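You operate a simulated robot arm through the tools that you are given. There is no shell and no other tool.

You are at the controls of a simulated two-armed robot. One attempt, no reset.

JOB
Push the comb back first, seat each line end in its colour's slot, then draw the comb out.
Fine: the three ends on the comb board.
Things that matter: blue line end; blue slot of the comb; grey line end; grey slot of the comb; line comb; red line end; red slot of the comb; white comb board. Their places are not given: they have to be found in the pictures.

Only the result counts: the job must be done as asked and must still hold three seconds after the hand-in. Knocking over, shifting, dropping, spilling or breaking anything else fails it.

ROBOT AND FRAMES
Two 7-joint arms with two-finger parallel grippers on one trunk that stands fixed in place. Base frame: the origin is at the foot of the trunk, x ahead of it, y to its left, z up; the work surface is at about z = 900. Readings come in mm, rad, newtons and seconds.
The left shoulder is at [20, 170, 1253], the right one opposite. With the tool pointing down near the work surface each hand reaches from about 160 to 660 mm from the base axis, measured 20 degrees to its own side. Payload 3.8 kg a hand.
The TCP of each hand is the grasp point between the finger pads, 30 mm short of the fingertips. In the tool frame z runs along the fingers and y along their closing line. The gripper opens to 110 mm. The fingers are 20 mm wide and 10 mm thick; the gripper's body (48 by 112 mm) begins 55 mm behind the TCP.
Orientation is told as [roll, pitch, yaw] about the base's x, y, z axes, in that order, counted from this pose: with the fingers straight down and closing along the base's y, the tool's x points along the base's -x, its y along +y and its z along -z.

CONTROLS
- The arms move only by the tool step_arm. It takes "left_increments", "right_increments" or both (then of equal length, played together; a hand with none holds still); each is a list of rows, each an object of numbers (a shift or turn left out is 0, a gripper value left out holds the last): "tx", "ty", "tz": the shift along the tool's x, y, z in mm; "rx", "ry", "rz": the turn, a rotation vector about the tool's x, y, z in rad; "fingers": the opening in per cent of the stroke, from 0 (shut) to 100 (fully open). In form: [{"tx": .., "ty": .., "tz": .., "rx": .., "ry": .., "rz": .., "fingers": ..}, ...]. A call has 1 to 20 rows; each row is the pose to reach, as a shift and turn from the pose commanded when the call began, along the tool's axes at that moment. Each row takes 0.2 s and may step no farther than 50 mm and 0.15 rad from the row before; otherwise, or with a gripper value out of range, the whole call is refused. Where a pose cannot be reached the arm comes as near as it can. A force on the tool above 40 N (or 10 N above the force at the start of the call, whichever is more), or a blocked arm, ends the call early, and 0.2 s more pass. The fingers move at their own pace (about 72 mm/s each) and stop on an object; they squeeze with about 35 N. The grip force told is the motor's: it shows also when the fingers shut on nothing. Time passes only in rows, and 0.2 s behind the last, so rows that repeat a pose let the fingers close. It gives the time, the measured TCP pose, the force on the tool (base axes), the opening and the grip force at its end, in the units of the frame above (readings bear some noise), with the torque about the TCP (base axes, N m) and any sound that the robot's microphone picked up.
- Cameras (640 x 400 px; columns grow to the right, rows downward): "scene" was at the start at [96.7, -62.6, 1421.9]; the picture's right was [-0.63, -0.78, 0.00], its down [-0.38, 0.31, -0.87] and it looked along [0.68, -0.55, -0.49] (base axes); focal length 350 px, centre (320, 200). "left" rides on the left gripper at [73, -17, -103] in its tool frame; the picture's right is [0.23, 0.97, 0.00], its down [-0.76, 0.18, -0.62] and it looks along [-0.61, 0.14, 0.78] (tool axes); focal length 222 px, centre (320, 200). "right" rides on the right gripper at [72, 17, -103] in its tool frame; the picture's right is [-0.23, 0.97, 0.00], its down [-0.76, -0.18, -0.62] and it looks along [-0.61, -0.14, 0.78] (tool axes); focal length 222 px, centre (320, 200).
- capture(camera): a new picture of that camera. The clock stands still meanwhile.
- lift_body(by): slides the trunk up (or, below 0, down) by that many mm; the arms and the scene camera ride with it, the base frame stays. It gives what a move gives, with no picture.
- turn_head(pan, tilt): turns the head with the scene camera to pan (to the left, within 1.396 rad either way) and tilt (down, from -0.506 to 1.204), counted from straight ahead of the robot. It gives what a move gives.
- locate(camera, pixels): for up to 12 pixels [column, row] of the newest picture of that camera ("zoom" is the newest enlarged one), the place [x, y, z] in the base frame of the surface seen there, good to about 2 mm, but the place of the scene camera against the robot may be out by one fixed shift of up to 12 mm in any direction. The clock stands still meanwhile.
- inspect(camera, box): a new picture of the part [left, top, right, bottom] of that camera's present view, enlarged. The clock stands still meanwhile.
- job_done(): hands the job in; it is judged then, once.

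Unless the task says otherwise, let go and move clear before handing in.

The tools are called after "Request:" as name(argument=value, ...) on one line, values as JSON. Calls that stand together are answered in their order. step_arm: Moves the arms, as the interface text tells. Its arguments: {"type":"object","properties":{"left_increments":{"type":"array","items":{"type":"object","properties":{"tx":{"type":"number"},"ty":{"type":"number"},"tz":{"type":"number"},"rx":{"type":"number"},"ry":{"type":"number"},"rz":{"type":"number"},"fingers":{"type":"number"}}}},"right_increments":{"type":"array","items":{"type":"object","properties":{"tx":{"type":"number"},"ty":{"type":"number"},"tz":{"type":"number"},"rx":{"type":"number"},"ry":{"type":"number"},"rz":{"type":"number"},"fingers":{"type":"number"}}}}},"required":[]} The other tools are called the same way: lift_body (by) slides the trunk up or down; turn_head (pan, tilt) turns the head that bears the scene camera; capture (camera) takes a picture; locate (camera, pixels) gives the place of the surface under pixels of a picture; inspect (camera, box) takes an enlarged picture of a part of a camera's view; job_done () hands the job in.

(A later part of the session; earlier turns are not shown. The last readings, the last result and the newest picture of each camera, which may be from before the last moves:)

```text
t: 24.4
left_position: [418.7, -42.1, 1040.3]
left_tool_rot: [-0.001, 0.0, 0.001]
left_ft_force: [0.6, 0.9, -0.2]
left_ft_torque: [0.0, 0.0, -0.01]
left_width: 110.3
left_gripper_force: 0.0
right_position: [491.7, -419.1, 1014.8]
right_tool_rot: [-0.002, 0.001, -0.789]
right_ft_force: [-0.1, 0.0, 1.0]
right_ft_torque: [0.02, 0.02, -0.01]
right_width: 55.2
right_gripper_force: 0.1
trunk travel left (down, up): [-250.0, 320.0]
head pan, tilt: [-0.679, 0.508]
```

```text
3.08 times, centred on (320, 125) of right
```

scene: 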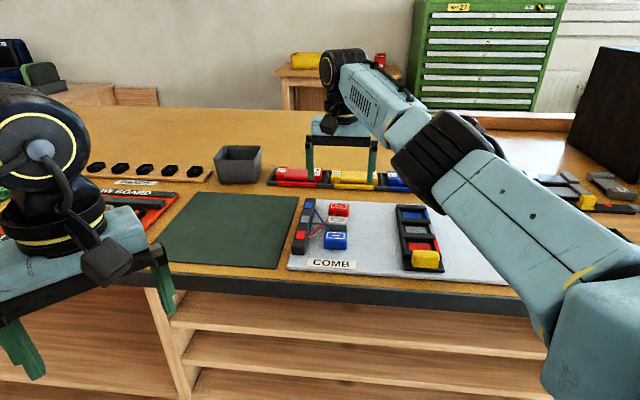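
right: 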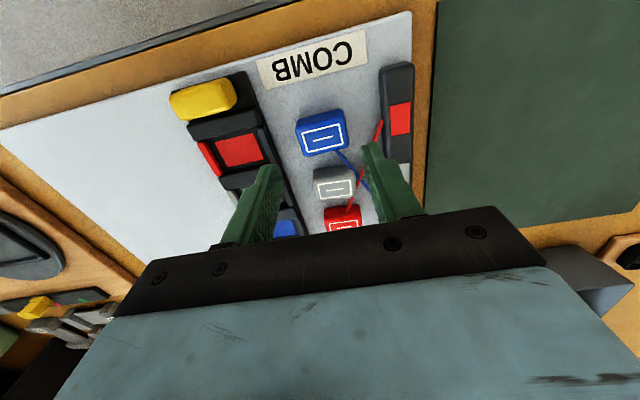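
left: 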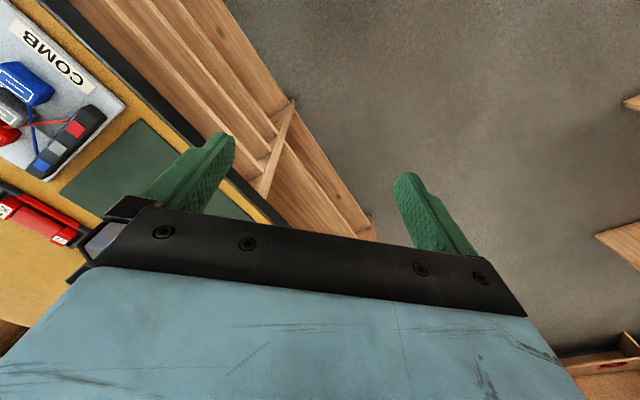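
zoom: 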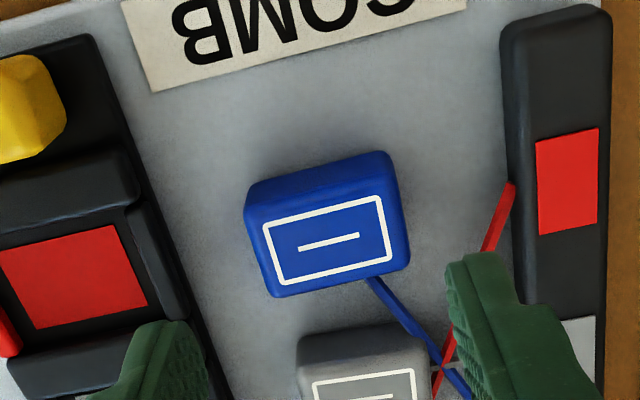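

The tilt is gone. I'll locate the blue end's white frame corners and the red slot pad in this enlarged picture.

Request:
locate(camera="zoom", pixels=[[265, 230], [379, 198], [389, 254], [279, 284], [328, 241], [300, 245], [358, 236], [112, 228], [146, 304], [36, 326], [2, 254], [74, 276]])

Request:
locate(camera="zoom", pixels=[[270, 290], [405, 268], [250, 215], [325, 292], [400, 200], [255, 250], [120, 170], [150, 240], [170, 270], [60, 350], [15, 330], [60, 200]])

```text
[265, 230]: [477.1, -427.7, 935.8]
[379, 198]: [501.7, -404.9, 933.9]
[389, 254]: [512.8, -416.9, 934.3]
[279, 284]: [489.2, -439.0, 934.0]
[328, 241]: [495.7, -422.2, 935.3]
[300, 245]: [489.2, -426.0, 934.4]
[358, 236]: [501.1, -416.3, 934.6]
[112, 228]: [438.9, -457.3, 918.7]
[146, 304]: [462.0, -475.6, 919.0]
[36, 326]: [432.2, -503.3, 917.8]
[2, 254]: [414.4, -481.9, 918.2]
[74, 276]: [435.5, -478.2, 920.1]
```

```text
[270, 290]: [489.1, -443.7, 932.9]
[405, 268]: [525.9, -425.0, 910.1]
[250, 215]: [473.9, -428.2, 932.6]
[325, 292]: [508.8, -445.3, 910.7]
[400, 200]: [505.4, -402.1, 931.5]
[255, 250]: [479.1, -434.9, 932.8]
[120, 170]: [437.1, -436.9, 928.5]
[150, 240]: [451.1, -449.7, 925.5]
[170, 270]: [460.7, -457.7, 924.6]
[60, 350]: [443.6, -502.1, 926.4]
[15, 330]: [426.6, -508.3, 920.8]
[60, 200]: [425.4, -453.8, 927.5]
```

The blue end's centre is (495.3,-422.1) with its top at 934.5. The red slot pad's centre is about (436.5,-479). I'll come down over blue.

Request:
step_arm(right_increments=[{"tx": -4.7, "ty": 0.4, "tz": 25}, {"tx": -4.7, "ty": 0.4, "tz": 45}, {"tx": -4.7, "ty": 0.4, "tz": 61.8}, {"tx": -4.7, "ty": 0.4, "tz": 61.8}])

Request:
inspect(camera="right", box=[220, 60, 420, 230])

Request:
inspect(camera="scene", box=[280, 200, 440, 300])

```text
t: 25.4
left_position: [419.0, -41.8, 1039.0]
left_tool_rot: [0.0, -0.002, 0.003]
left_ft_force: [-0.5, 0.3, 0.8]
left_ft_torque: [-0.01, 0.02, 0.0]
left_width: 109.9
left_gripper_force: 0.1
right_position: [495.0, -422.1, 953.7]
right_tool_rot: [-0.001, 0.002, -0.788]
right_ft_force: [-0.2, -0.4, -0.8]
right_ft_torque: [-0.03, 0.0, -0.02]
right_width: 55.0
right_gripper_force: 0.0
trunk travel left (down, up): [-250.0, 320.0]
head pan, tilt: [-0.679, 0.508]
```

```text
2.35 times, centred on (320, 145) of right
```

zoom: 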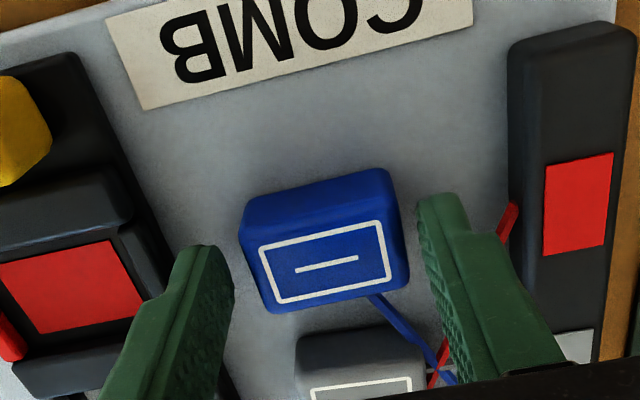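

```text
4.00 times, centred on (360, 250) of scene
```

zoom: 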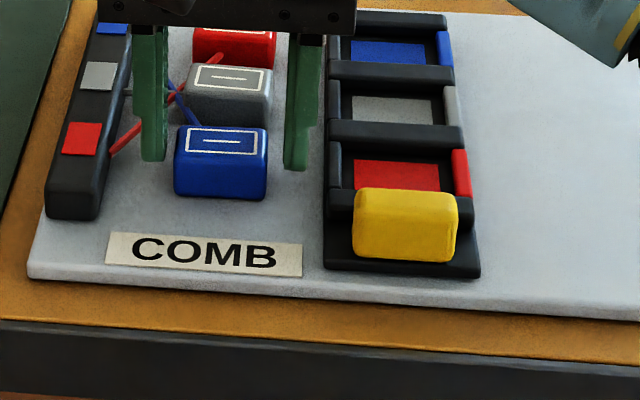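

The fingers straddle the blue block evenly. I'll close and lift a little to confirm.

Request:
step_arm(right_increments=[{"fingers": 30}, {"fingers": 15}, {"fingers": 15}, {"fingers": 15}, {"tz": -8, "fingers": 15}, {"tz": -20, "fingers": 15}, {"tz": -35, "fingers": 15}, {"tz": -50, "fingers": 15}, {"tz": -50, "fingers": 15}])

Request:
capture(camera="right")

Request:
inspect(camera="scene", box=[280, 180, 440, 300])

```text
t: 27.4
left_position: [420.5, -42.9, 1040.6]
left_tool_rot: [0.001, -0.001, 0.003]
left_ft_force: [0.4, -0.2, -0.4]
left_ft_torque: [0.0, -0.01, 0.0]
left_width: 109.9
left_gripper_force: 0.0
right_position: [496.2, -422.5, 1002.9]
right_tool_rot: [-0.001, 0.002, -0.79]
right_ft_force: [-1.1, 0.2, -0.8]
right_ft_torque: [0.03, 0.01, 0.02]
right_width: 43.1
right_gripper_force: 34.7
trunk travel left (down, up): [-250.0, 320.0]
head pan, tilt: [-0.679, 0.508]
```

```text
taken
```

right: 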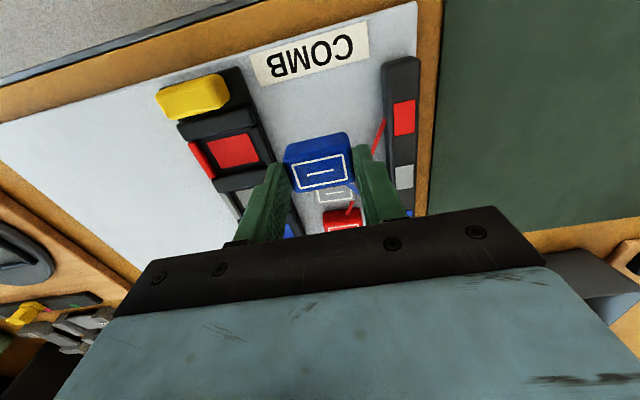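

```text
3.33 times, centred on (360, 240) of scene
```

zoom: 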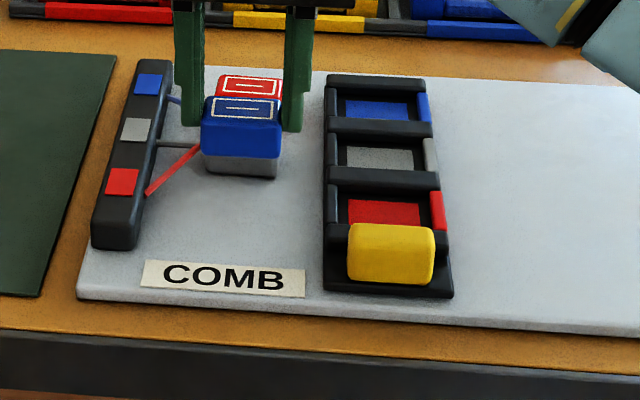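

Blue is held (43 mm wide). I'll measure its place in the hand, and find the slots in the scene view with the red pad as the calibration.

Request:
inspect(camera="scene", box=[355, 200, 425, 262])

Request:
inspect(camera="right", box=[180, 90, 400, 240])

Request:
locate(camera="right", pixels=[[321, 173], [291, 167], [343, 159], [349, 183], [297, 191], [231, 151], [205, 143], [246, 135], [259, 157], [215, 166]])

```text
6.45 times, centred on (390, 231) of scene
```

zoom: 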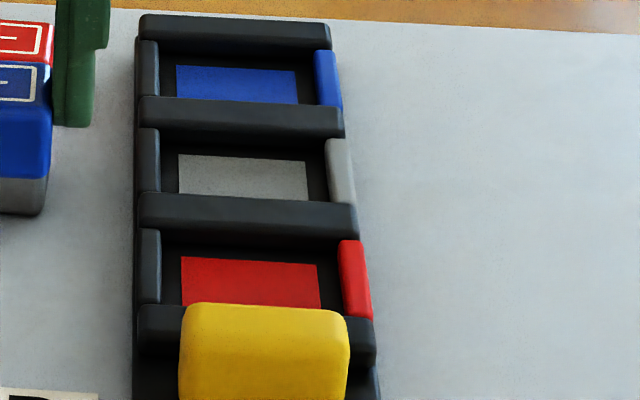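

```text
2.67 times, centred on (290, 165) of right
```

zoom: 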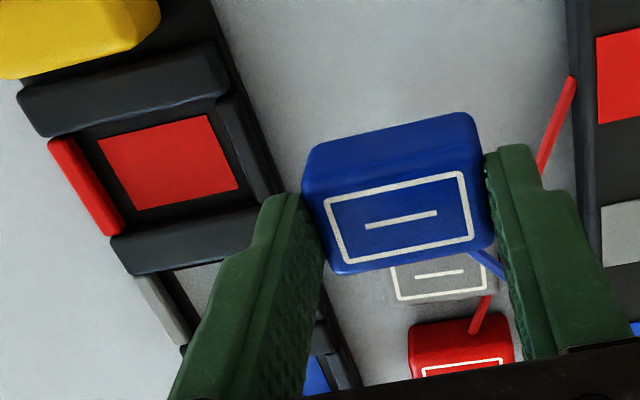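

```text
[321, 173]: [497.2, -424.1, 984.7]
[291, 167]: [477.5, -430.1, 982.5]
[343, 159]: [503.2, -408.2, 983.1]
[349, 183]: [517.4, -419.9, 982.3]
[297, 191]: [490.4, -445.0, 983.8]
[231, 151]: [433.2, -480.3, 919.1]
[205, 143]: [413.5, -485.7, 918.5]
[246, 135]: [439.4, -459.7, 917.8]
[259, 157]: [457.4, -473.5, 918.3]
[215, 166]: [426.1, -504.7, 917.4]
```

Request:
locate(camera="zoom", pixels=[[117, 153], [207, 119]])

Request:
inspect(camera="scene", box=[355, 200, 425, 262])

Request:
locate(camera="zoom", pixels=[[178, 68], [294, 73], [298, 102], [180, 96], [180, 156], [304, 163], [307, 198], [183, 259], [315, 266], [319, 304], [150, 60], [324, 75]])

```text
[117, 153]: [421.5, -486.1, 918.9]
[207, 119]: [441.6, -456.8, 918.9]
```

```text
6.45 times, centred on (390, 231) of scene
```

zoom: 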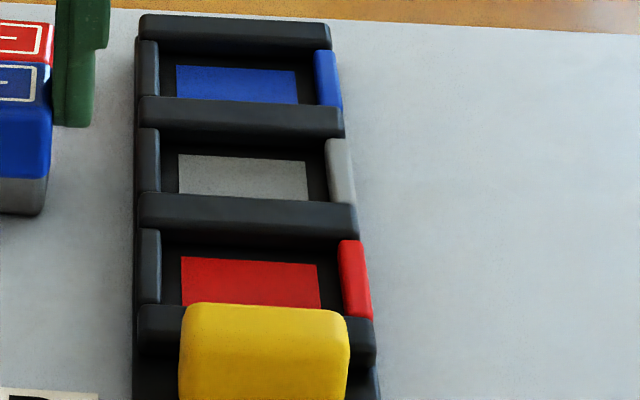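

```text
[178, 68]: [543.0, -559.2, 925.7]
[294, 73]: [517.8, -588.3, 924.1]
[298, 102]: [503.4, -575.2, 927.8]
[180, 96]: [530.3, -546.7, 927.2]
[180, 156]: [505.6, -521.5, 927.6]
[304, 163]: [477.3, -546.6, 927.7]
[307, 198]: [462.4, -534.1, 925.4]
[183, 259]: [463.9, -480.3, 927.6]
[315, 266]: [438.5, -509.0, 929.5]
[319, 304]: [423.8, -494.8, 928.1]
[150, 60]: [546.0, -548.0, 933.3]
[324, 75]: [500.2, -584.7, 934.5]
```

The slot pitch is 56 mm with slots at u≈648/704/760 and w≈-30, so the blue slot centre is about (516,-559). I'll carry blue over to it at height.

Request:
step_arm(right_increments=[{"tx": -27, "ty": -20}, {"tx": -55, "ty": -41}, {"tx": -82, "ty": -61}, {"tx": -109.9, "ty": -81.6}, {"tx": -109.9, "ty": -81.6, "tz": 10}, {"tx": -109.9, "ty": -81.6, "tz": 10}])

Request:
capture(camera="right")

Request:
inspect(camera="right", box=[230, 80, 420, 230])

Request:
inspect(camera="scene", box=[290, 180, 430, 280])

```text
t: 28.8
left_position: [420.1, -43.2, 1039.9]
left_tool_rot: [-0.001, -0.002, 0.002]
left_ft_force: [-0.4, 0.5, -0.5]
left_ft_torque: [-0.01, -0.04, -0.04]
left_width: 110.2
left_gripper_force: 0.0
right_position: [516.4, -559.5, 993.8]
right_tool_rot: [0.0, 0.001, -0.789]
right_ft_force: [0.3, 0.2, -0.1]
right_ft_torque: [0.06, 0.03, 0.0]
right_width: 42.7
right_gripper_force: 35.4
trunk travel left (down, up): [-250.0, 320.0]
head pan, tilt: [-0.679, 0.508]
```

```text
taken
```

right: 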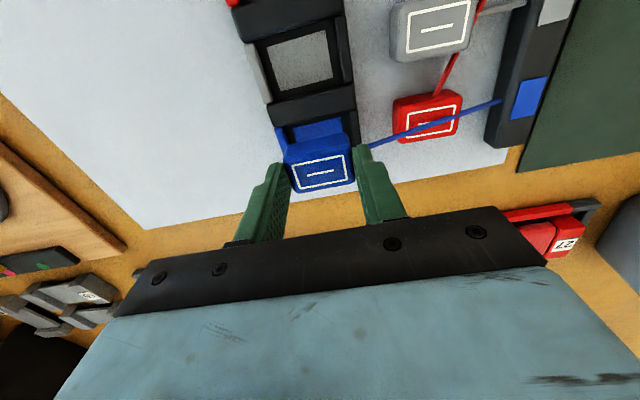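

```text
2.67 times, centred on (325, 155) of right
```

zoom: 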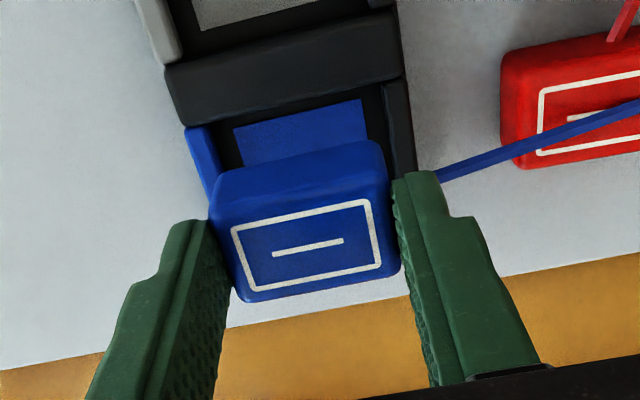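

```text
4.00 times, centred on (360, 230) of scene
```

zoom: 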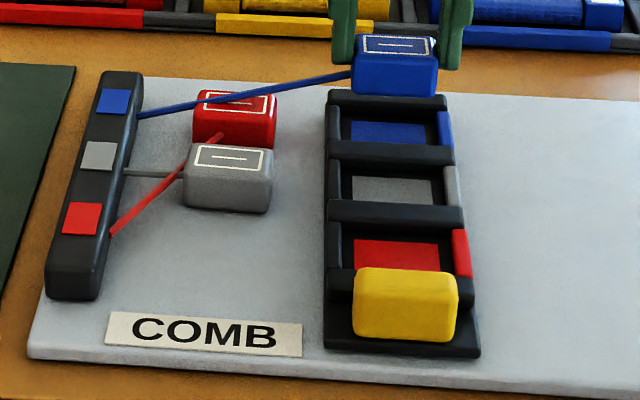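

The blue line stretches along without trouble. I'll check the slot's near edge and the block's top in this view before lowering.

Request:
inspect(camera="right", box=[230, 80, 420, 230])

Request:
locate(camera="zoom", pixels=[[236, 130], [361, 101], [222, 142], [380, 95], [300, 107], [231, 227], [369, 201], [382, 263], [249, 290], [308, 247], [285, 78], [300, 100]])

```text
2.67 times, centred on (325, 155) of right
```

zoom: 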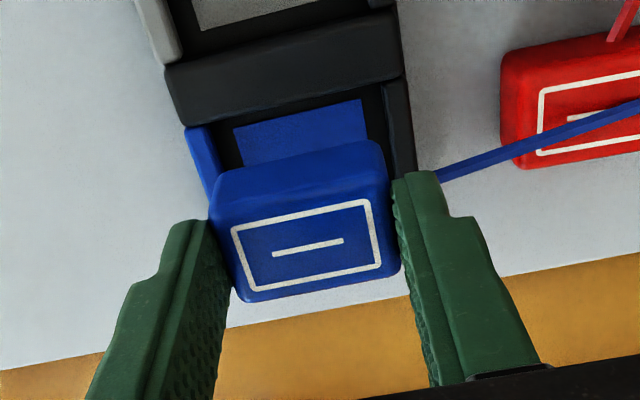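

```text
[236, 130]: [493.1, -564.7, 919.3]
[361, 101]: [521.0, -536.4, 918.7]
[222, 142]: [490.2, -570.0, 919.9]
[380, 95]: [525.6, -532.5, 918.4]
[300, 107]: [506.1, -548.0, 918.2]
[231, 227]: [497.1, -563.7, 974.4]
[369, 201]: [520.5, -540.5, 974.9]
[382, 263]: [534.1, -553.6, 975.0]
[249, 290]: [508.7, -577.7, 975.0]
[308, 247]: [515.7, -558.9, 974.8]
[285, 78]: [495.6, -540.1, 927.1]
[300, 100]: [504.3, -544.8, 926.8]
```

The block (u≈759.6, w≈-30.7) sits over the slot centre (u≈760.8, w≈-30.8). I'll shift 1 mm and lower it in.

Request:
step_arm(right_increments=[{"tx": -1, "tz": 8}, {"tx": -1, "tz": 16}, {"tx": -1, "tz": 21}, {"tx": -1, "tz": 24}, {"tx": -1, "tz": 26}, {"tx": -1, "tz": 28}, {"tx": -1, "tz": 30}, {"tx": -1, "tz": 30}])

Request:
inspect(camera="right", box=[230, 80, 420, 230])

Request:
inspect(camera="scene", box=[340, 180, 420, 240])

```text
t: 30.6
left_position: [419.3, -43.9, 1040.2]
left_tool_rot: [0.001, -0.001, 0.001]
left_ft_force: [-0.4, 0.4, -0.4]
left_ft_torque: [0.0, 0.04, -0.03]
left_width: 109.9
left_gripper_force: 0.0
right_position: [515.7, -558.4, 963.8]
right_tool_rot: [-0.002, 0.001, -0.789]
right_ft_force: [1.1, 0.0, -0.1]
right_ft_torque: [-0.03, -0.02, 0.0]
right_width: 43.0
right_gripper_force: 35.5
trunk travel left (down, up): [-250.0, 320.0]
head pan, tilt: [-0.679, 0.508]
```

```text
2.67 times, centred on (325, 155) of right
```

zoom: 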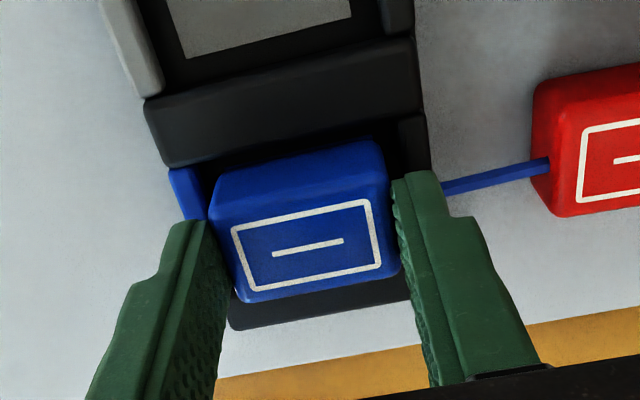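

```text
6.67 times, centred on (380, 210) of scene
```

zoom: 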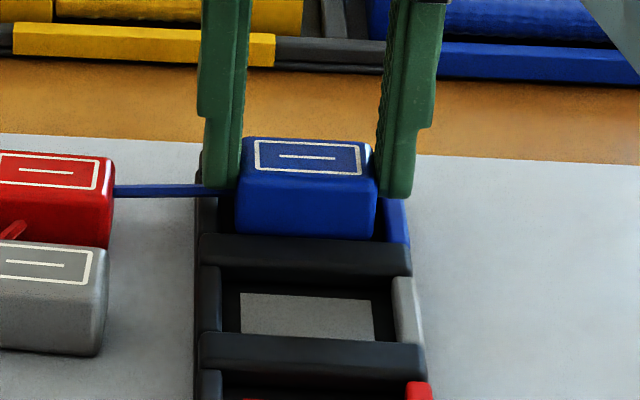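

No contact yet and the block is clear of the walls, with about 2 mm to go. I'll lower that, open and rise.

Request:
step_arm(right_increments=[{"tz": 1}, {"tz": 2}, {"tz": 2.5}, {"tz": 2.5}])

Request:
inspect(camera="right", box=[230, 80, 420, 230])

```text
t: 31.6
left_position: [419.4, -42.9, 1039.3]
left_tool_rot: [0.002, 0.0, 0.001]
left_ft_force: [-0.2, -0.9, 0.6]
left_ft_torque: [-0.03, -0.01, -0.03]
left_width: 110.0
left_gripper_force: 0.0
right_position: [514.4, -559.4, 962.6]
right_tool_rot: [-0.002, 0.0, -0.79]
right_ft_force: [0.0, 0.0, -1.0]
right_ft_torque: [0.01, -0.01, -0.02]
right_width: 42.8
right_gripper_force: 35.5
trunk travel left (down, up): [-250.0, 320.0]
head pan, tilt: [-0.679, 0.508]
```

```text
2.67 times, centred on (325, 155) of right
```

zoom: 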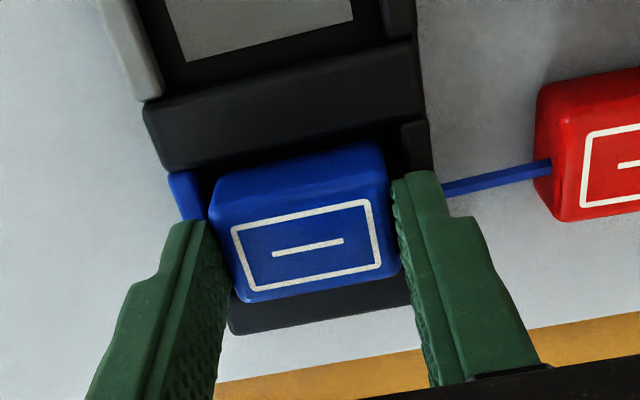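

Still no contact force. I'll lower 1 mm at a time until it bears.

Request:
step_arm(right_increments=[{"tz": 0.7}, {"tz": 1.4}, {"tz": 1.4}])

```text
t: 32.4
left_position: [419.3, -41.9, 1040.1]
left_tool_rot: [0.0, -0.001, 0.002]
left_ft_force: [0.3, 0.3, -0.7]
left_ft_torque: [0.01, -0.02, 0.01]
left_width: 109.9
left_gripper_force: 0.0
right_position: [516.5, -558.7, 961.0]
right_tool_rot: [0.0, 0.0, -0.788]
right_ft_force: [-0.5, -0.1, 7.0]
right_ft_torque: [0.02, 0.04, 0.01]
right_width: 42.9
right_gripper_force: 35.1
trunk travel left (down, up): [-250.0, 320.0]
head pan, tilt: [-0.679, 0.508]
```

Contact at 7 N, so blue is on the slot floor. I'll open and rise.

Request:
step_arm(right_increments=[{"fingers": 50}, {"fingers": 50}, {"fingers": 50, "tz": -5}, {"fingers": 50, "tz": -30}, {"fingers": 50, "tz": -65}, {"fingers": 50, "tz": -65}])

Request:
capture(camera="right")

Request:
inspect(camera="right", box=[230, 40, 470, 190])

Request:
inspect(camera="scene", box=[280, 180, 440, 290])

```text
t: 33.8
left_position: [419.2, -43.3, 1040.3]
left_tool_rot: [0.001, 0.001, 0.002]
left_ft_force: [-0.3, -0.7, 0.9]
left_ft_torque: [0.01, 0.01, 0.02]
left_width: 110.2
left_gripper_force: 0.1
right_position: [514.7, -557.9, 1022.9]
right_tool_rot: [-0.002, 0.004, -0.789]
right_ft_force: [-0.7, -0.3, 0.5]
right_ft_torque: [0.0, -0.03, 0.03]
right_width: 54.8
right_gripper_force: 0.0
trunk travel left (down, up): [-250.0, 320.0]
head pan, tilt: [-0.679, 0.508]
```

```text
taken
```

right: 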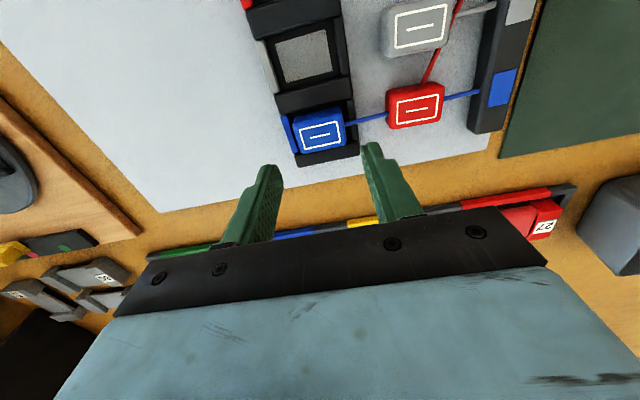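

```text
2.67 times, centred on (350, 115) of right
```

zoom: 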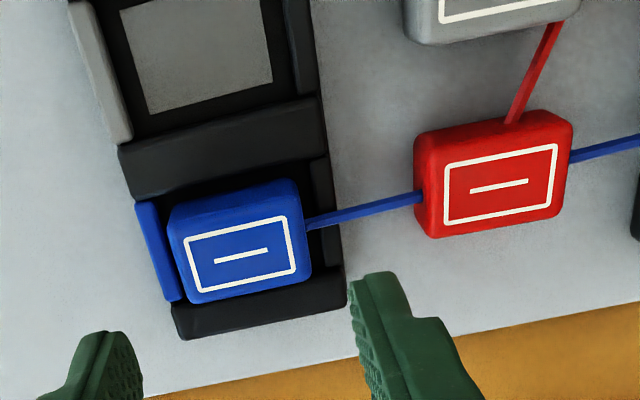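

```text
3.64 times, centred on (360, 235) of scene
```

zoom: 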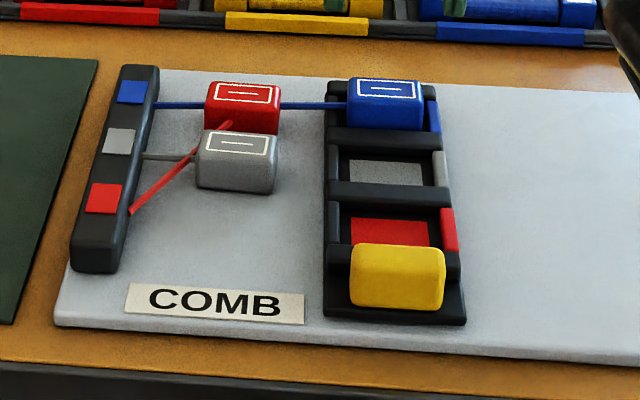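

Blue looks seated. I'll check its top height and position, and re-measure the red end and red slot from here.

Request:
inspect(camera="right", box=[230, 40, 470, 190])

Request:
locate(camera="zoom", pixels=[[185, 238], [287, 218], [296, 269], [199, 290], [242, 255], [150, 210], [320, 170], [445, 164], [556, 146], [559, 202], [447, 224], [500, 185]])

```text
2.67 times, centred on (350, 115) of right
```

zoom: 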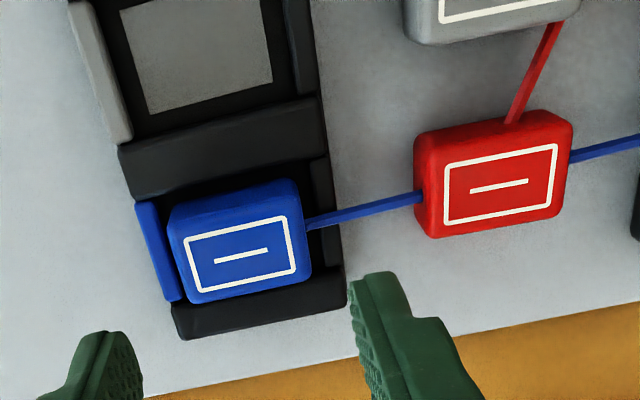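

```text
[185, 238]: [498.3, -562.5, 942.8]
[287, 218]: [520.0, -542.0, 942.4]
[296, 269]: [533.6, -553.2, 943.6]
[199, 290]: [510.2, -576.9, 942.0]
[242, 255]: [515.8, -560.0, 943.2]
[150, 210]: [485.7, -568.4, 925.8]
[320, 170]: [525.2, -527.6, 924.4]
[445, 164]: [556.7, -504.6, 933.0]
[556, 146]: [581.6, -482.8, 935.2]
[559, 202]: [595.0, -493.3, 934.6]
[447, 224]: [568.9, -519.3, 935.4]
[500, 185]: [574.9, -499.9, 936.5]
```

Blue is seated with its top at 942.7, centred at u≈759.5, w≈-30.5. The red end is at (575.0,-500.4), so I'll go over and down onto it.

Request:
step_arm(right_increments=[{"tx": -0.3, "ty": 40}, {"tx": -0.7, "ty": 83}, {"tx": -0.7, "ty": 83, "tz": 30}, {"tx": -0.7, "ty": 83, "tz": 30}])

Request:
inspect(camera="right", box=[230, 60, 430, 220])

```text
t: 34.8
left_position: [419.3, -43.0, 1039.3]
left_tool_rot: [0.0, 0.0, 0.002]
left_ft_force: [0.7, 0.1, -0.4]
left_ft_torque: [0.01, 0.02, -0.02]
left_width: 110.0
left_gripper_force: 0.2
right_position: [576.2, -500.9, 995.3]
right_tool_rot: [-0.001, 0.002, -0.787]
right_ft_force: [-0.3, -0.2, -0.5]
right_ft_torque: [-0.01, 0.0, -0.02]
right_width: 54.7
right_gripper_force: 0.0
trunk travel left (down, up): [-250.0, 320.0]
head pan, tilt: [-0.679, 0.508]
```

```text
2.50 times, centred on (330, 140) of right
```

zoom: 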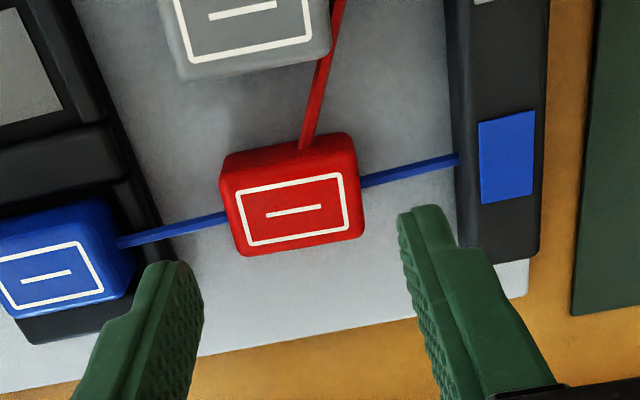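

Request:
locate(camera="zoom", pixels=[[293, 210], [239, 195], [340, 174], [349, 225], [250, 244]])

```text
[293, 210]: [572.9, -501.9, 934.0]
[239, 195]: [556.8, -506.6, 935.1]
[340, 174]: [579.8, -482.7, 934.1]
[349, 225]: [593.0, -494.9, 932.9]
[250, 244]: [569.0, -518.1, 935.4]
```

The red centre is confirmed at (574.3,-500.8), right under the hand. I'll descend, grip and lift.

Request:
step_arm(right_increments=[{"ty": -0.5, "tz": 20}, {"ty": -0.5, "tz": 35}, {"ty": -0.5, "tz": 42}, {"ty": -0.5, "tz": 42, "fingers": 30}, {"ty": -0.5, "tz": 42, "fingers": 15}, {"ty": -0.5, "tz": 42, "fingers": 15}, {"ty": -0.5, "tz": 42, "fingers": 15}, {"ty": -0.5, "tz": 30, "fingers": 15}, {"ty": -0.5, "tz": 10, "fingers": 15}, {"ty": -0.5, "tz": -12, "fingers": 15}, {"ty": -0.5, "tz": -12, "fingers": 15}])

Request:
capture(camera="right")

Request:
inspect(camera="scene", box=[280, 160, 440, 290])

```text
t: 37.2
left_position: [419.6, -43.9, 1039.2]
left_tool_rot: [0.0, -0.001, 0.001]
left_ft_force: [0.2, 0.8, 0.0]
left_ft_torque: [-0.03, -0.04, -0.02]
left_width: 110.0
left_gripper_force: 0.2
right_position: [573.0, -501.3, 1004.8]
right_tool_rot: [-0.002, 0.005, -0.787]
right_ft_force: [-0.2, 0.7, -0.9]
right_ft_torque: [0.01, -0.01, -0.01]
right_width: 43.0
right_gripper_force: 35.2
trunk travel left (down, up): [-250.0, 320.0]
head pan, tilt: [-0.679, 0.508]
```

```text
taken
```

right: 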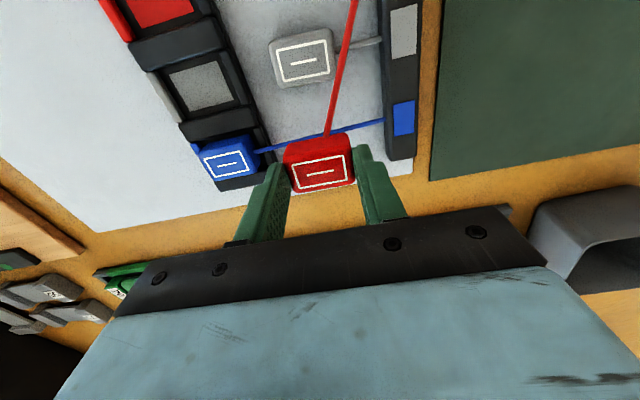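

```text
3.08 times, centred on (360, 225) of scene
```

zoom: 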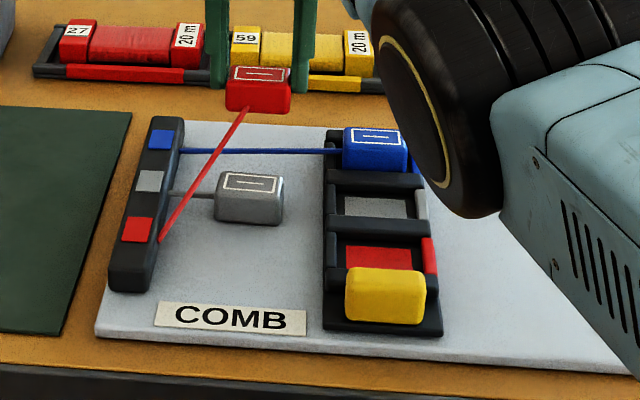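

Red is held. I'll carry it over the red slot (u≈648, w≈-30).

Request:
step_arm(right_increments=[{"tx": 28, "ty": -21}, {"tx": 56, "ty": -41}, {"tx": 84, "ty": -62}, {"tx": 112, "ty": -82.5}, {"tx": 112, "ty": -82.5, "tz": 10}, {"tx": 112, "ty": -82.5, "tz": 10}])

Request:
inspect(camera="right", box=[230, 80, 420, 230])

Request:
inspect(camera="scene", box=[290, 180, 430, 280])

```text
t: 38.6
left_position: [419.5, -42.7, 1040.1]
left_tool_rot: [0.0, 0.001, 0.003]
left_ft_force: [-0.3, -0.1, -0.3]
left_ft_torque: [-0.02, -0.02, 0.03]
left_width: 110.1
left_gripper_force: 0.1
right_position: [436.7, -478.8, 996.8]
right_tool_rot: [-0.004, 0.002, -0.789]
right_ft_force: [-0.6, 0.5, 0.5]
right_ft_torque: [-0.01, -0.03, -0.02]
right_width: 42.8
right_gripper_force: 35.2
trunk travel left (down, up): [-250.0, 320.0]
head pan, tilt: [-0.679, 0.508]
```

```text
2.67 times, centred on (325, 155) of right
```

zoom: 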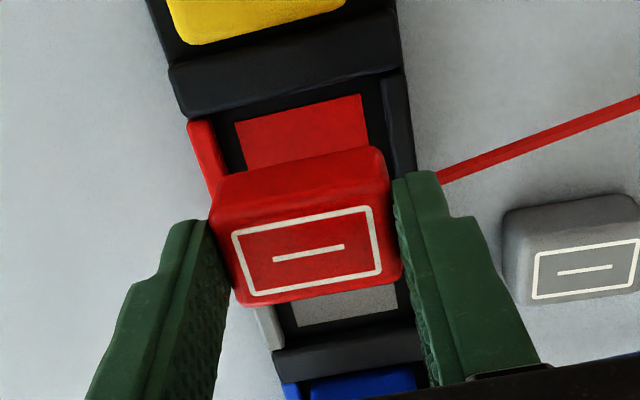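

```text
4.00 times, centred on (360, 230) of scene
```

zoom: 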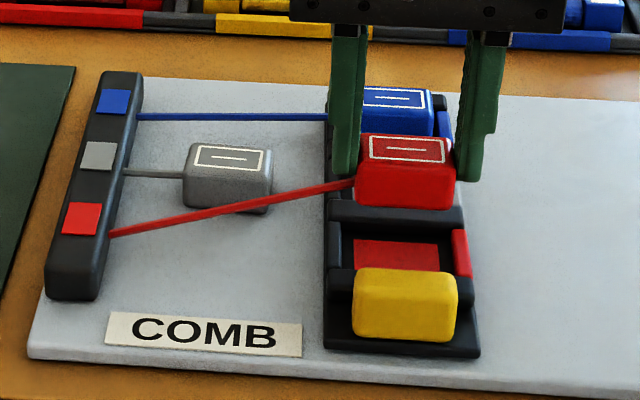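

Request:
inspect(camera="right", box=[230, 80, 420, 230])

Request:
locate(camera="zoom", pixels=[[236, 126], [360, 97], [308, 253], [234, 234], [370, 208], [381, 268], [249, 294], [298, 110], [285, 85], [298, 100]])

```text
2.67 times, centred on (325, 155) of right
```

zoom: 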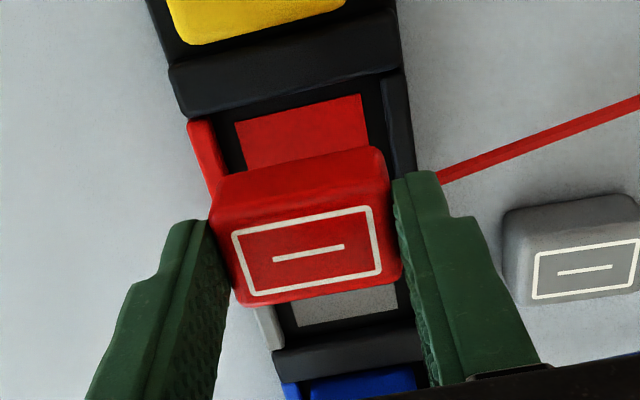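

```text
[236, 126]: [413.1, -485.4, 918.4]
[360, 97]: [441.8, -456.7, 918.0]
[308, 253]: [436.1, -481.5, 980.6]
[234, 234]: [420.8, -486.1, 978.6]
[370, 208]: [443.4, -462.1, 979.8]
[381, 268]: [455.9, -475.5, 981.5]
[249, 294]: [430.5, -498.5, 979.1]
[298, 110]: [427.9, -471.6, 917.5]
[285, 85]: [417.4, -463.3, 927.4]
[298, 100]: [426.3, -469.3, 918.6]
```

Red (u≈649, w≈-30.5) is over its slot (u≈648.3, w≈-30.8). I'll lower it.

Request:
step_arm(right_increments=[{"tx": 0.7, "tz": 10}, {"tx": 0.7, "tz": 20}, {"tx": 0.7, "tz": 26}, {"tx": 0.7, "tz": 29}, {"tx": 0.7, "tz": 31}, {"tx": 0.7, "tz": 33}, {"tx": 0.7, "tz": 34.5}, {"tx": 0.7, "tz": 34.5}])

Request:
inspect(camera="right", box=[230, 80, 420, 230])

Request:
inspect(camera="scene", box=[340, 190, 420, 250])

```text
t: 40.4
left_position: [419.0, -42.6, 1039.8]
left_tool_rot: [0.0, 0.0, 0.001]
left_ft_force: [0.3, -0.4, 0.4]
left_ft_torque: [-0.01, 0.01, 0.01]
left_width: 110.0
left_gripper_force: 0.1
right_position: [437.2, -479.7, 962.1]
right_tool_rot: [-0.002, 0.003, -0.789]
right_ft_force: [-0.9, 0.4, -0.3]
right_ft_torque: [-0.03, 0.01, 0.01]
right_width: 42.8
right_gripper_force: 35.2
trunk travel left (down, up): [-250.0, 320.0]
head pan, tilt: [-0.679, 0.508]
```

```text
2.67 times, centred on (325, 155) of right
```

zoom: 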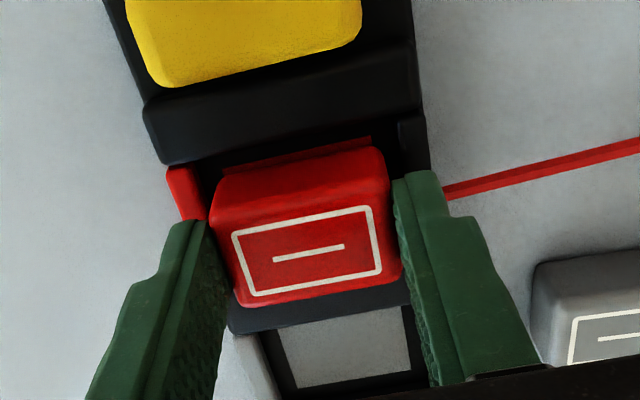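

```text
6.67 times, centred on (380, 220) of scene
```

zoom: 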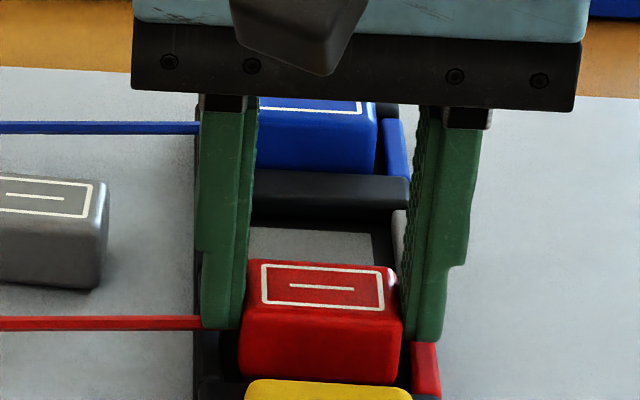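

A thin strip of red pad still shows on the near side at (300,155), so the block is 1-2 mm too far back. I'll shift it 1.3 mm nearer and lower to contact.

Request:
step_arm(right_increments=[{"tx": 1.3}, {"tx": 1.3, "tz": 0.7}, {"tx": 1.3, "tz": 1.4}, {"tx": 1.3, "tz": 1.4}])

Request:
inspect(camera="right", box=[230, 80, 420, 230])

```text
t: 41.4
left_position: [419.5, -43.5, 1040.1]
left_tool_rot: [0.0, 0.001, 0.002]
left_ft_force: [0.4, 0.2, 0.1]
left_ft_torque: [-0.01, 0.0, -0.01]
left_width: 110.0
left_gripper_force: 0.0
right_position: [434.9, -478.5, 961.5]
right_tool_rot: [-0.001, 0.001, -0.789]
right_ft_force: [0.5, 0.0, 0.2]
right_ft_torque: [-0.02, -0.01, 0.0]
right_width: 42.6
right_gripper_force: 35.0
trunk travel left (down, up): [-250.0, 320.0]
head pan, tilt: [-0.679, 0.508]
```

```text
2.67 times, centred on (325, 155) of right
```

zoom: 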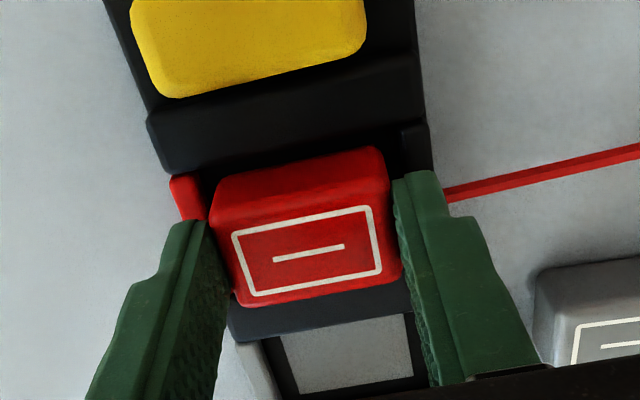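

Now the view matches blue's seating. I'll lower to contact.

Request:
step_arm(right_increments=[{"tz": 0.7}, {"tz": 1.4}, {"tz": 1.4}])

```text
t: 42.2
left_position: [419.0, -42.6, 1040.2]
left_tool_rot: [0.001, -0.001, 0.004]
left_ft_force: [-0.3, 0.8, 0.0]
left_ft_torque: [0.02, 0.01, -0.01]
left_width: 110.1
left_gripper_force: 0.0
right_position: [434.8, -477.8, 958.7]
right_tool_rot: [0.002, 0.003, -0.789]
right_ft_force: [0.1, -0.6, 0.1]
right_ft_torque: [-0.02, 0.03, -0.01]
right_width: 42.9
right_gripper_force: 34.7
trunk travel left (down, up): [-250.0, 320.0]
head pan, tilt: [-0.679, 0.508]
```

Request:
step_arm(right_increments=[{"tz": 0.5}, {"tz": 1.0}, {"tz": 1.0}])

Request:
inspect(camera="right", box=[230, 80, 420, 230])

Request:
inspect(camera="scene", box=[340, 190, 420, 250])

```text
t: 43.0
left_position: [418.6, -42.0, 1040.4]
left_tool_rot: [0.0, -0.001, 0.001]
left_ft_force: [-1.0, -0.2, -0.2]
left_ft_torque: [-0.01, 0.0, -0.01]
left_width: 109.7
left_gripper_force: 0.0
right_position: [435.0, -477.4, 959.7]
right_tool_rot: [0.0, 0.002, -0.789]
right_ft_force: [-0.2, -0.3, 9.2]
right_ft_torque: [0.06, 0.11, 0.0]
right_width: 42.6
right_gripper_force: 34.4
trunk travel left (down, up): [-250.0, 320.0]
head pan, tilt: [-0.679, 0.508]
```

```text
2.67 times, centred on (325, 155) of right
```

zoom: 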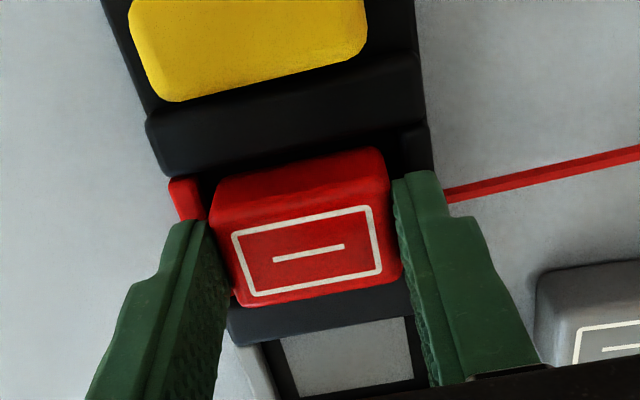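

```text
6.67 times, centred on (380, 220) of scene
```

zoom: 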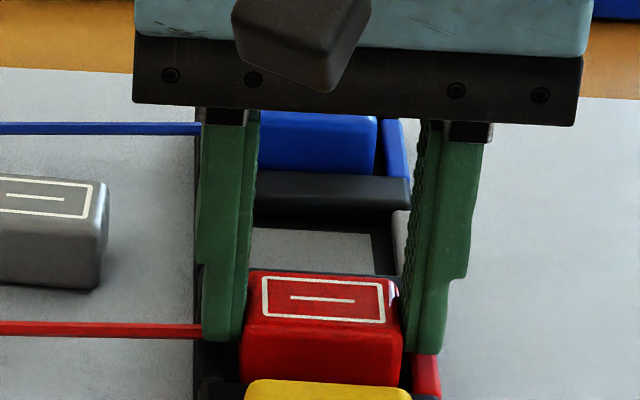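

Contact at 9 N: red is on its slot floor. I'll open, rise and check.

Request:
step_arm(right_increments=[{"fingers": 50}, {"fingers": 50}, {"fingers": 50, "tz": -5}, {"fingers": 50, "tz": -30}, {"fingers": 50, "tz": -65}, {"fingers": 50, "tz": -65}])

Request:
inspect(camera="right", box=[230, 40, 470, 190])

Request:
locate(camera="zoom", pixels=[[243, 257], [530, 300]])

```text
t: 44.4
left_position: [419.9, -44.5, 1040.0]
left_tool_rot: [0.001, -0.001, 0.001]
left_ft_force: [1.1, 0.8, -0.1]
left_ft_torque: [-0.02, -0.01, 0.0]
left_width: 110.1
left_gripper_force: 0.1
right_position: [433.6, -477.3, 1025.2]
right_tool_rot: [-0.001, 0.0, -0.789]
right_ft_force: [0.2, 0.5, -0.9]
right_ft_torque: [-0.04, 0.01, -0.01]
right_width: 54.9
right_gripper_force: 0.1
trunk travel left (down, up): [-250.0, 320.0]
head pan, tilt: [-0.679, 0.508]
```

```text
2.67 times, centred on (350, 115) of right
```

zoom: 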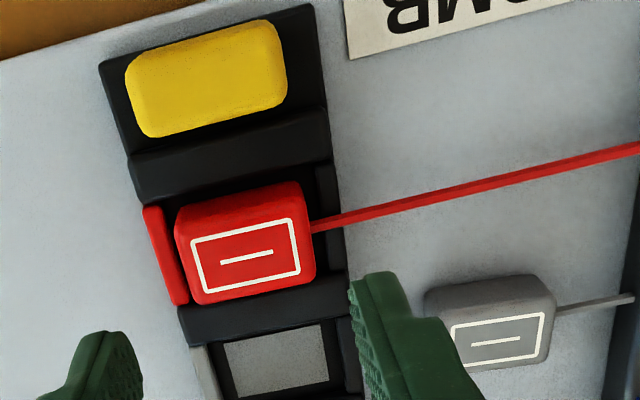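

```text
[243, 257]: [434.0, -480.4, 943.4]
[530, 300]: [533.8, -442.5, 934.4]
```

Red is seated (top 943.4). Next I'll hover over the grey end.

Request:
step_arm(right_increments=[{"tx": -20, "ty": 28}, {"tx": -40, "ty": 56}, {"tx": -59.5, "ty": 83.4}, {"tx": -59.5, "ty": 83.4, "tz": 28}, {"tx": -59.5, "ty": 83.4, "tz": 28}])

Request:
inspect(camera="right", box=[230, 60, 430, 220])

```text
t: 45.6
left_position: [419.3, -43.4, 1038.8]
left_tool_rot: [-0.001, 0.0, 0.002]
left_ft_force: [0.7, -0.3, -0.4]
left_ft_torque: [-0.03, 0.02, -0.01]
left_width: 109.9
left_gripper_force: 0.1
right_position: [537.0, -460.7, 996.8]
right_tool_rot: [0.0, 0.001, -0.787]
right_ft_force: [-0.1, -0.8, 0.1]
right_ft_torque: [-0.03, -0.01, 0.01]
right_width: 54.9
right_gripper_force: 0.0
trunk travel left (down, up): [-250.0, 320.0]
head pan, tilt: [-0.679, 0.508]
```

```text
2.50 times, centred on (330, 140) of right
```

zoom: 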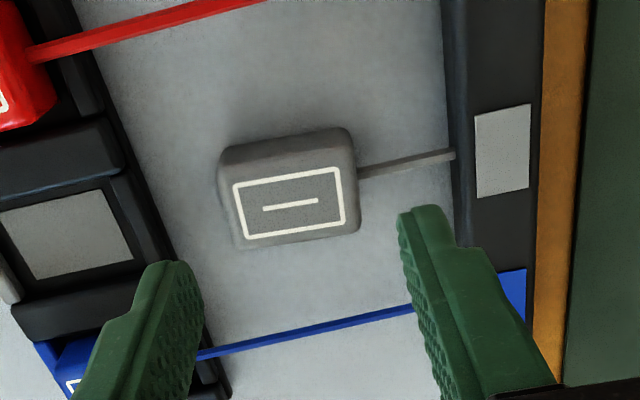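

Request:
locate(camera="zoom", pixels=[[290, 204], [235, 187], [338, 169], [344, 219], [245, 238], [5, 212], [103, 192], [132, 257], [35, 278]])

```text
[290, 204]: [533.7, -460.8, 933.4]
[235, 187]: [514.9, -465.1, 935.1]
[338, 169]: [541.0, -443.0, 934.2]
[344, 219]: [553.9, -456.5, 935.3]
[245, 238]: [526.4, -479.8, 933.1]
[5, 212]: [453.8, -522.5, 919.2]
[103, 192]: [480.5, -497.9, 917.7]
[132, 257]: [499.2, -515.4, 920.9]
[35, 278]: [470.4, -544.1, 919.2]
```

Grey's centre is (534,-461), and its slot pad's centre is (476,-520). I'll correct slightly, descend, grip and lift.

Request:
step_arm(right_increments=[{"tx": 1.3, "ty": -1.5, "tz": 20}, {"tx": 1.3, "ty": -1.5, "tz": 35}, {"tx": 1.3, "ty": -1.5, "tz": 43.5}, {"tx": 1.3, "ty": -1.5, "tz": 43.5, "fingers": 30}, {"tx": 1.3, "ty": -1.5, "tz": 43.5, "fingers": 15}, {"tx": 1.3, "ty": -1.5, "tz": 43.5, "fingers": 15}, {"tx": 1.3, "ty": -1.5, "tz": 43.5, "fingers": 15}, {"tx": 1.3, "ty": -1.5, "tz": 30, "fingers": 15}, {"tx": 1.3, "ty": -1.5, "tz": 10, "fingers": 15}, {"tx": 1.3, "ty": -1.5, "tz": -10, "fingers": 15}, {"tx": 1.3, "ty": -1.5, "tz": -10, "fingers": 15}])

Request:
inspect(camera="right", box=[230, 60, 430, 220])

Request:
inspect(camera="scene", box=[280, 160, 440, 290])

```text
t: 48.0
left_position: [419.3, -43.4, 1039.8]
left_tool_rot: [0.0, 0.001, 0.002]
left_ft_force: [0.7, -0.4, 0.7]
left_ft_torque: [0.0, -0.01, 0.0]
left_width: 110.0
left_gripper_force: 0.0
right_position: [536.0, -462.5, 1006.8]
right_tool_rot: [-0.002, 0.002, -0.789]
right_ft_force: [0.3, -0.3, -0.7]
right_ft_torque: [0.02, 0.03, -0.01]
right_width: 42.9
right_gripper_force: 35.1
trunk travel left (down, up): [-250.0, 320.0]
head pan, tilt: [-0.679, 0.508]
```

```text
2.50 times, centred on (330, 140) of right
```

zoom: 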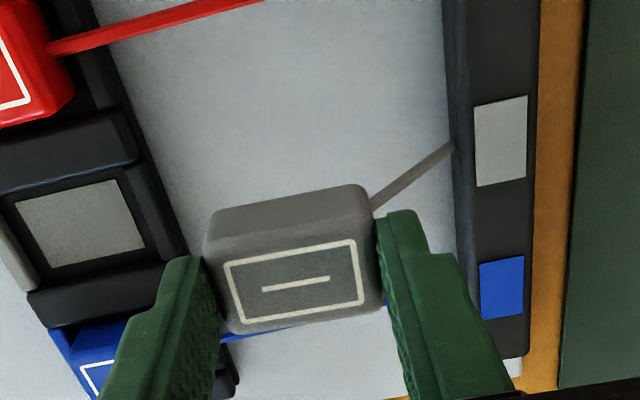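

```text
3.08 times, centred on (360, 225) of scene
```

zoom: 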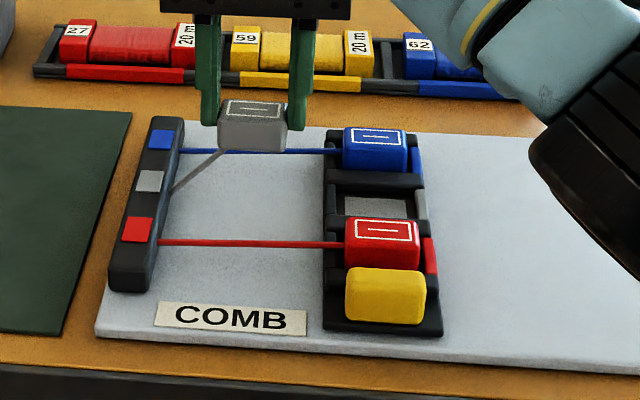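

Grey is held. I'll carry it over the middle slot.

Request:
step_arm(right_increments=[{"ty": -20}, {"ty": -41}, {"ty": -62}, {"ty": -82.3}, {"ty": -82.3, "tz": 8}, {"ty": -82.3, "tz": 8}])

Request:
inspect(camera="right", box=[230, 80, 420, 230])

Request:
inspect(camera="scene", box=[290, 180, 430, 280])

```text
t: 49.4
left_position: [418.7, -44.0, 1041.1]
left_tool_rot: [-0.002, -0.001, 0.001]
left_ft_force: [0.3, 0.6, 0.0]
left_ft_torque: [0.0, 0.01, 0.01]
left_width: 110.0
left_gripper_force: 0.1
right_position: [475.3, -518.4, 999.0]
right_tool_rot: [0.001, 0.001, -0.788]
right_ft_force: [-0.5, 0.2, -0.1]
right_ft_torque: [-0.02, 0.01, 0.01]
right_width: 42.8
right_gripper_force: 35.4
trunk travel left (down, up): [-250.0, 320.0]
head pan, tilt: [-0.679, 0.508]
```

```text
2.67 times, centred on (325, 155) of right
```

zoom: 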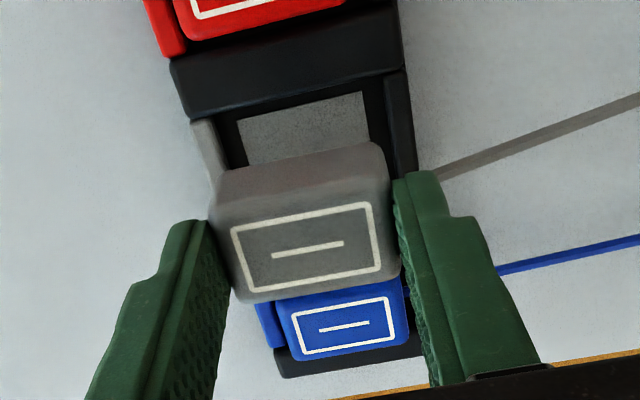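

```text
4.00 times, centred on (360, 230) of scene
```

zoom: 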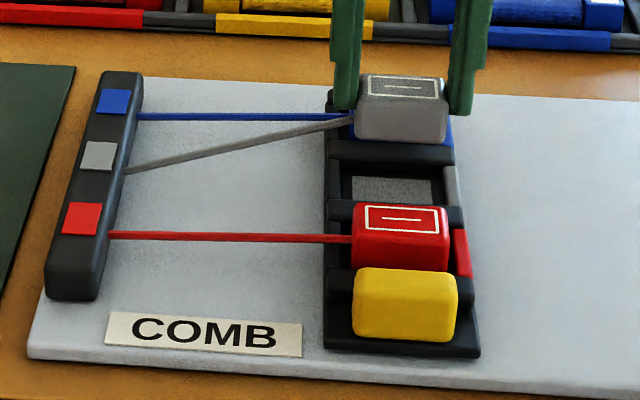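

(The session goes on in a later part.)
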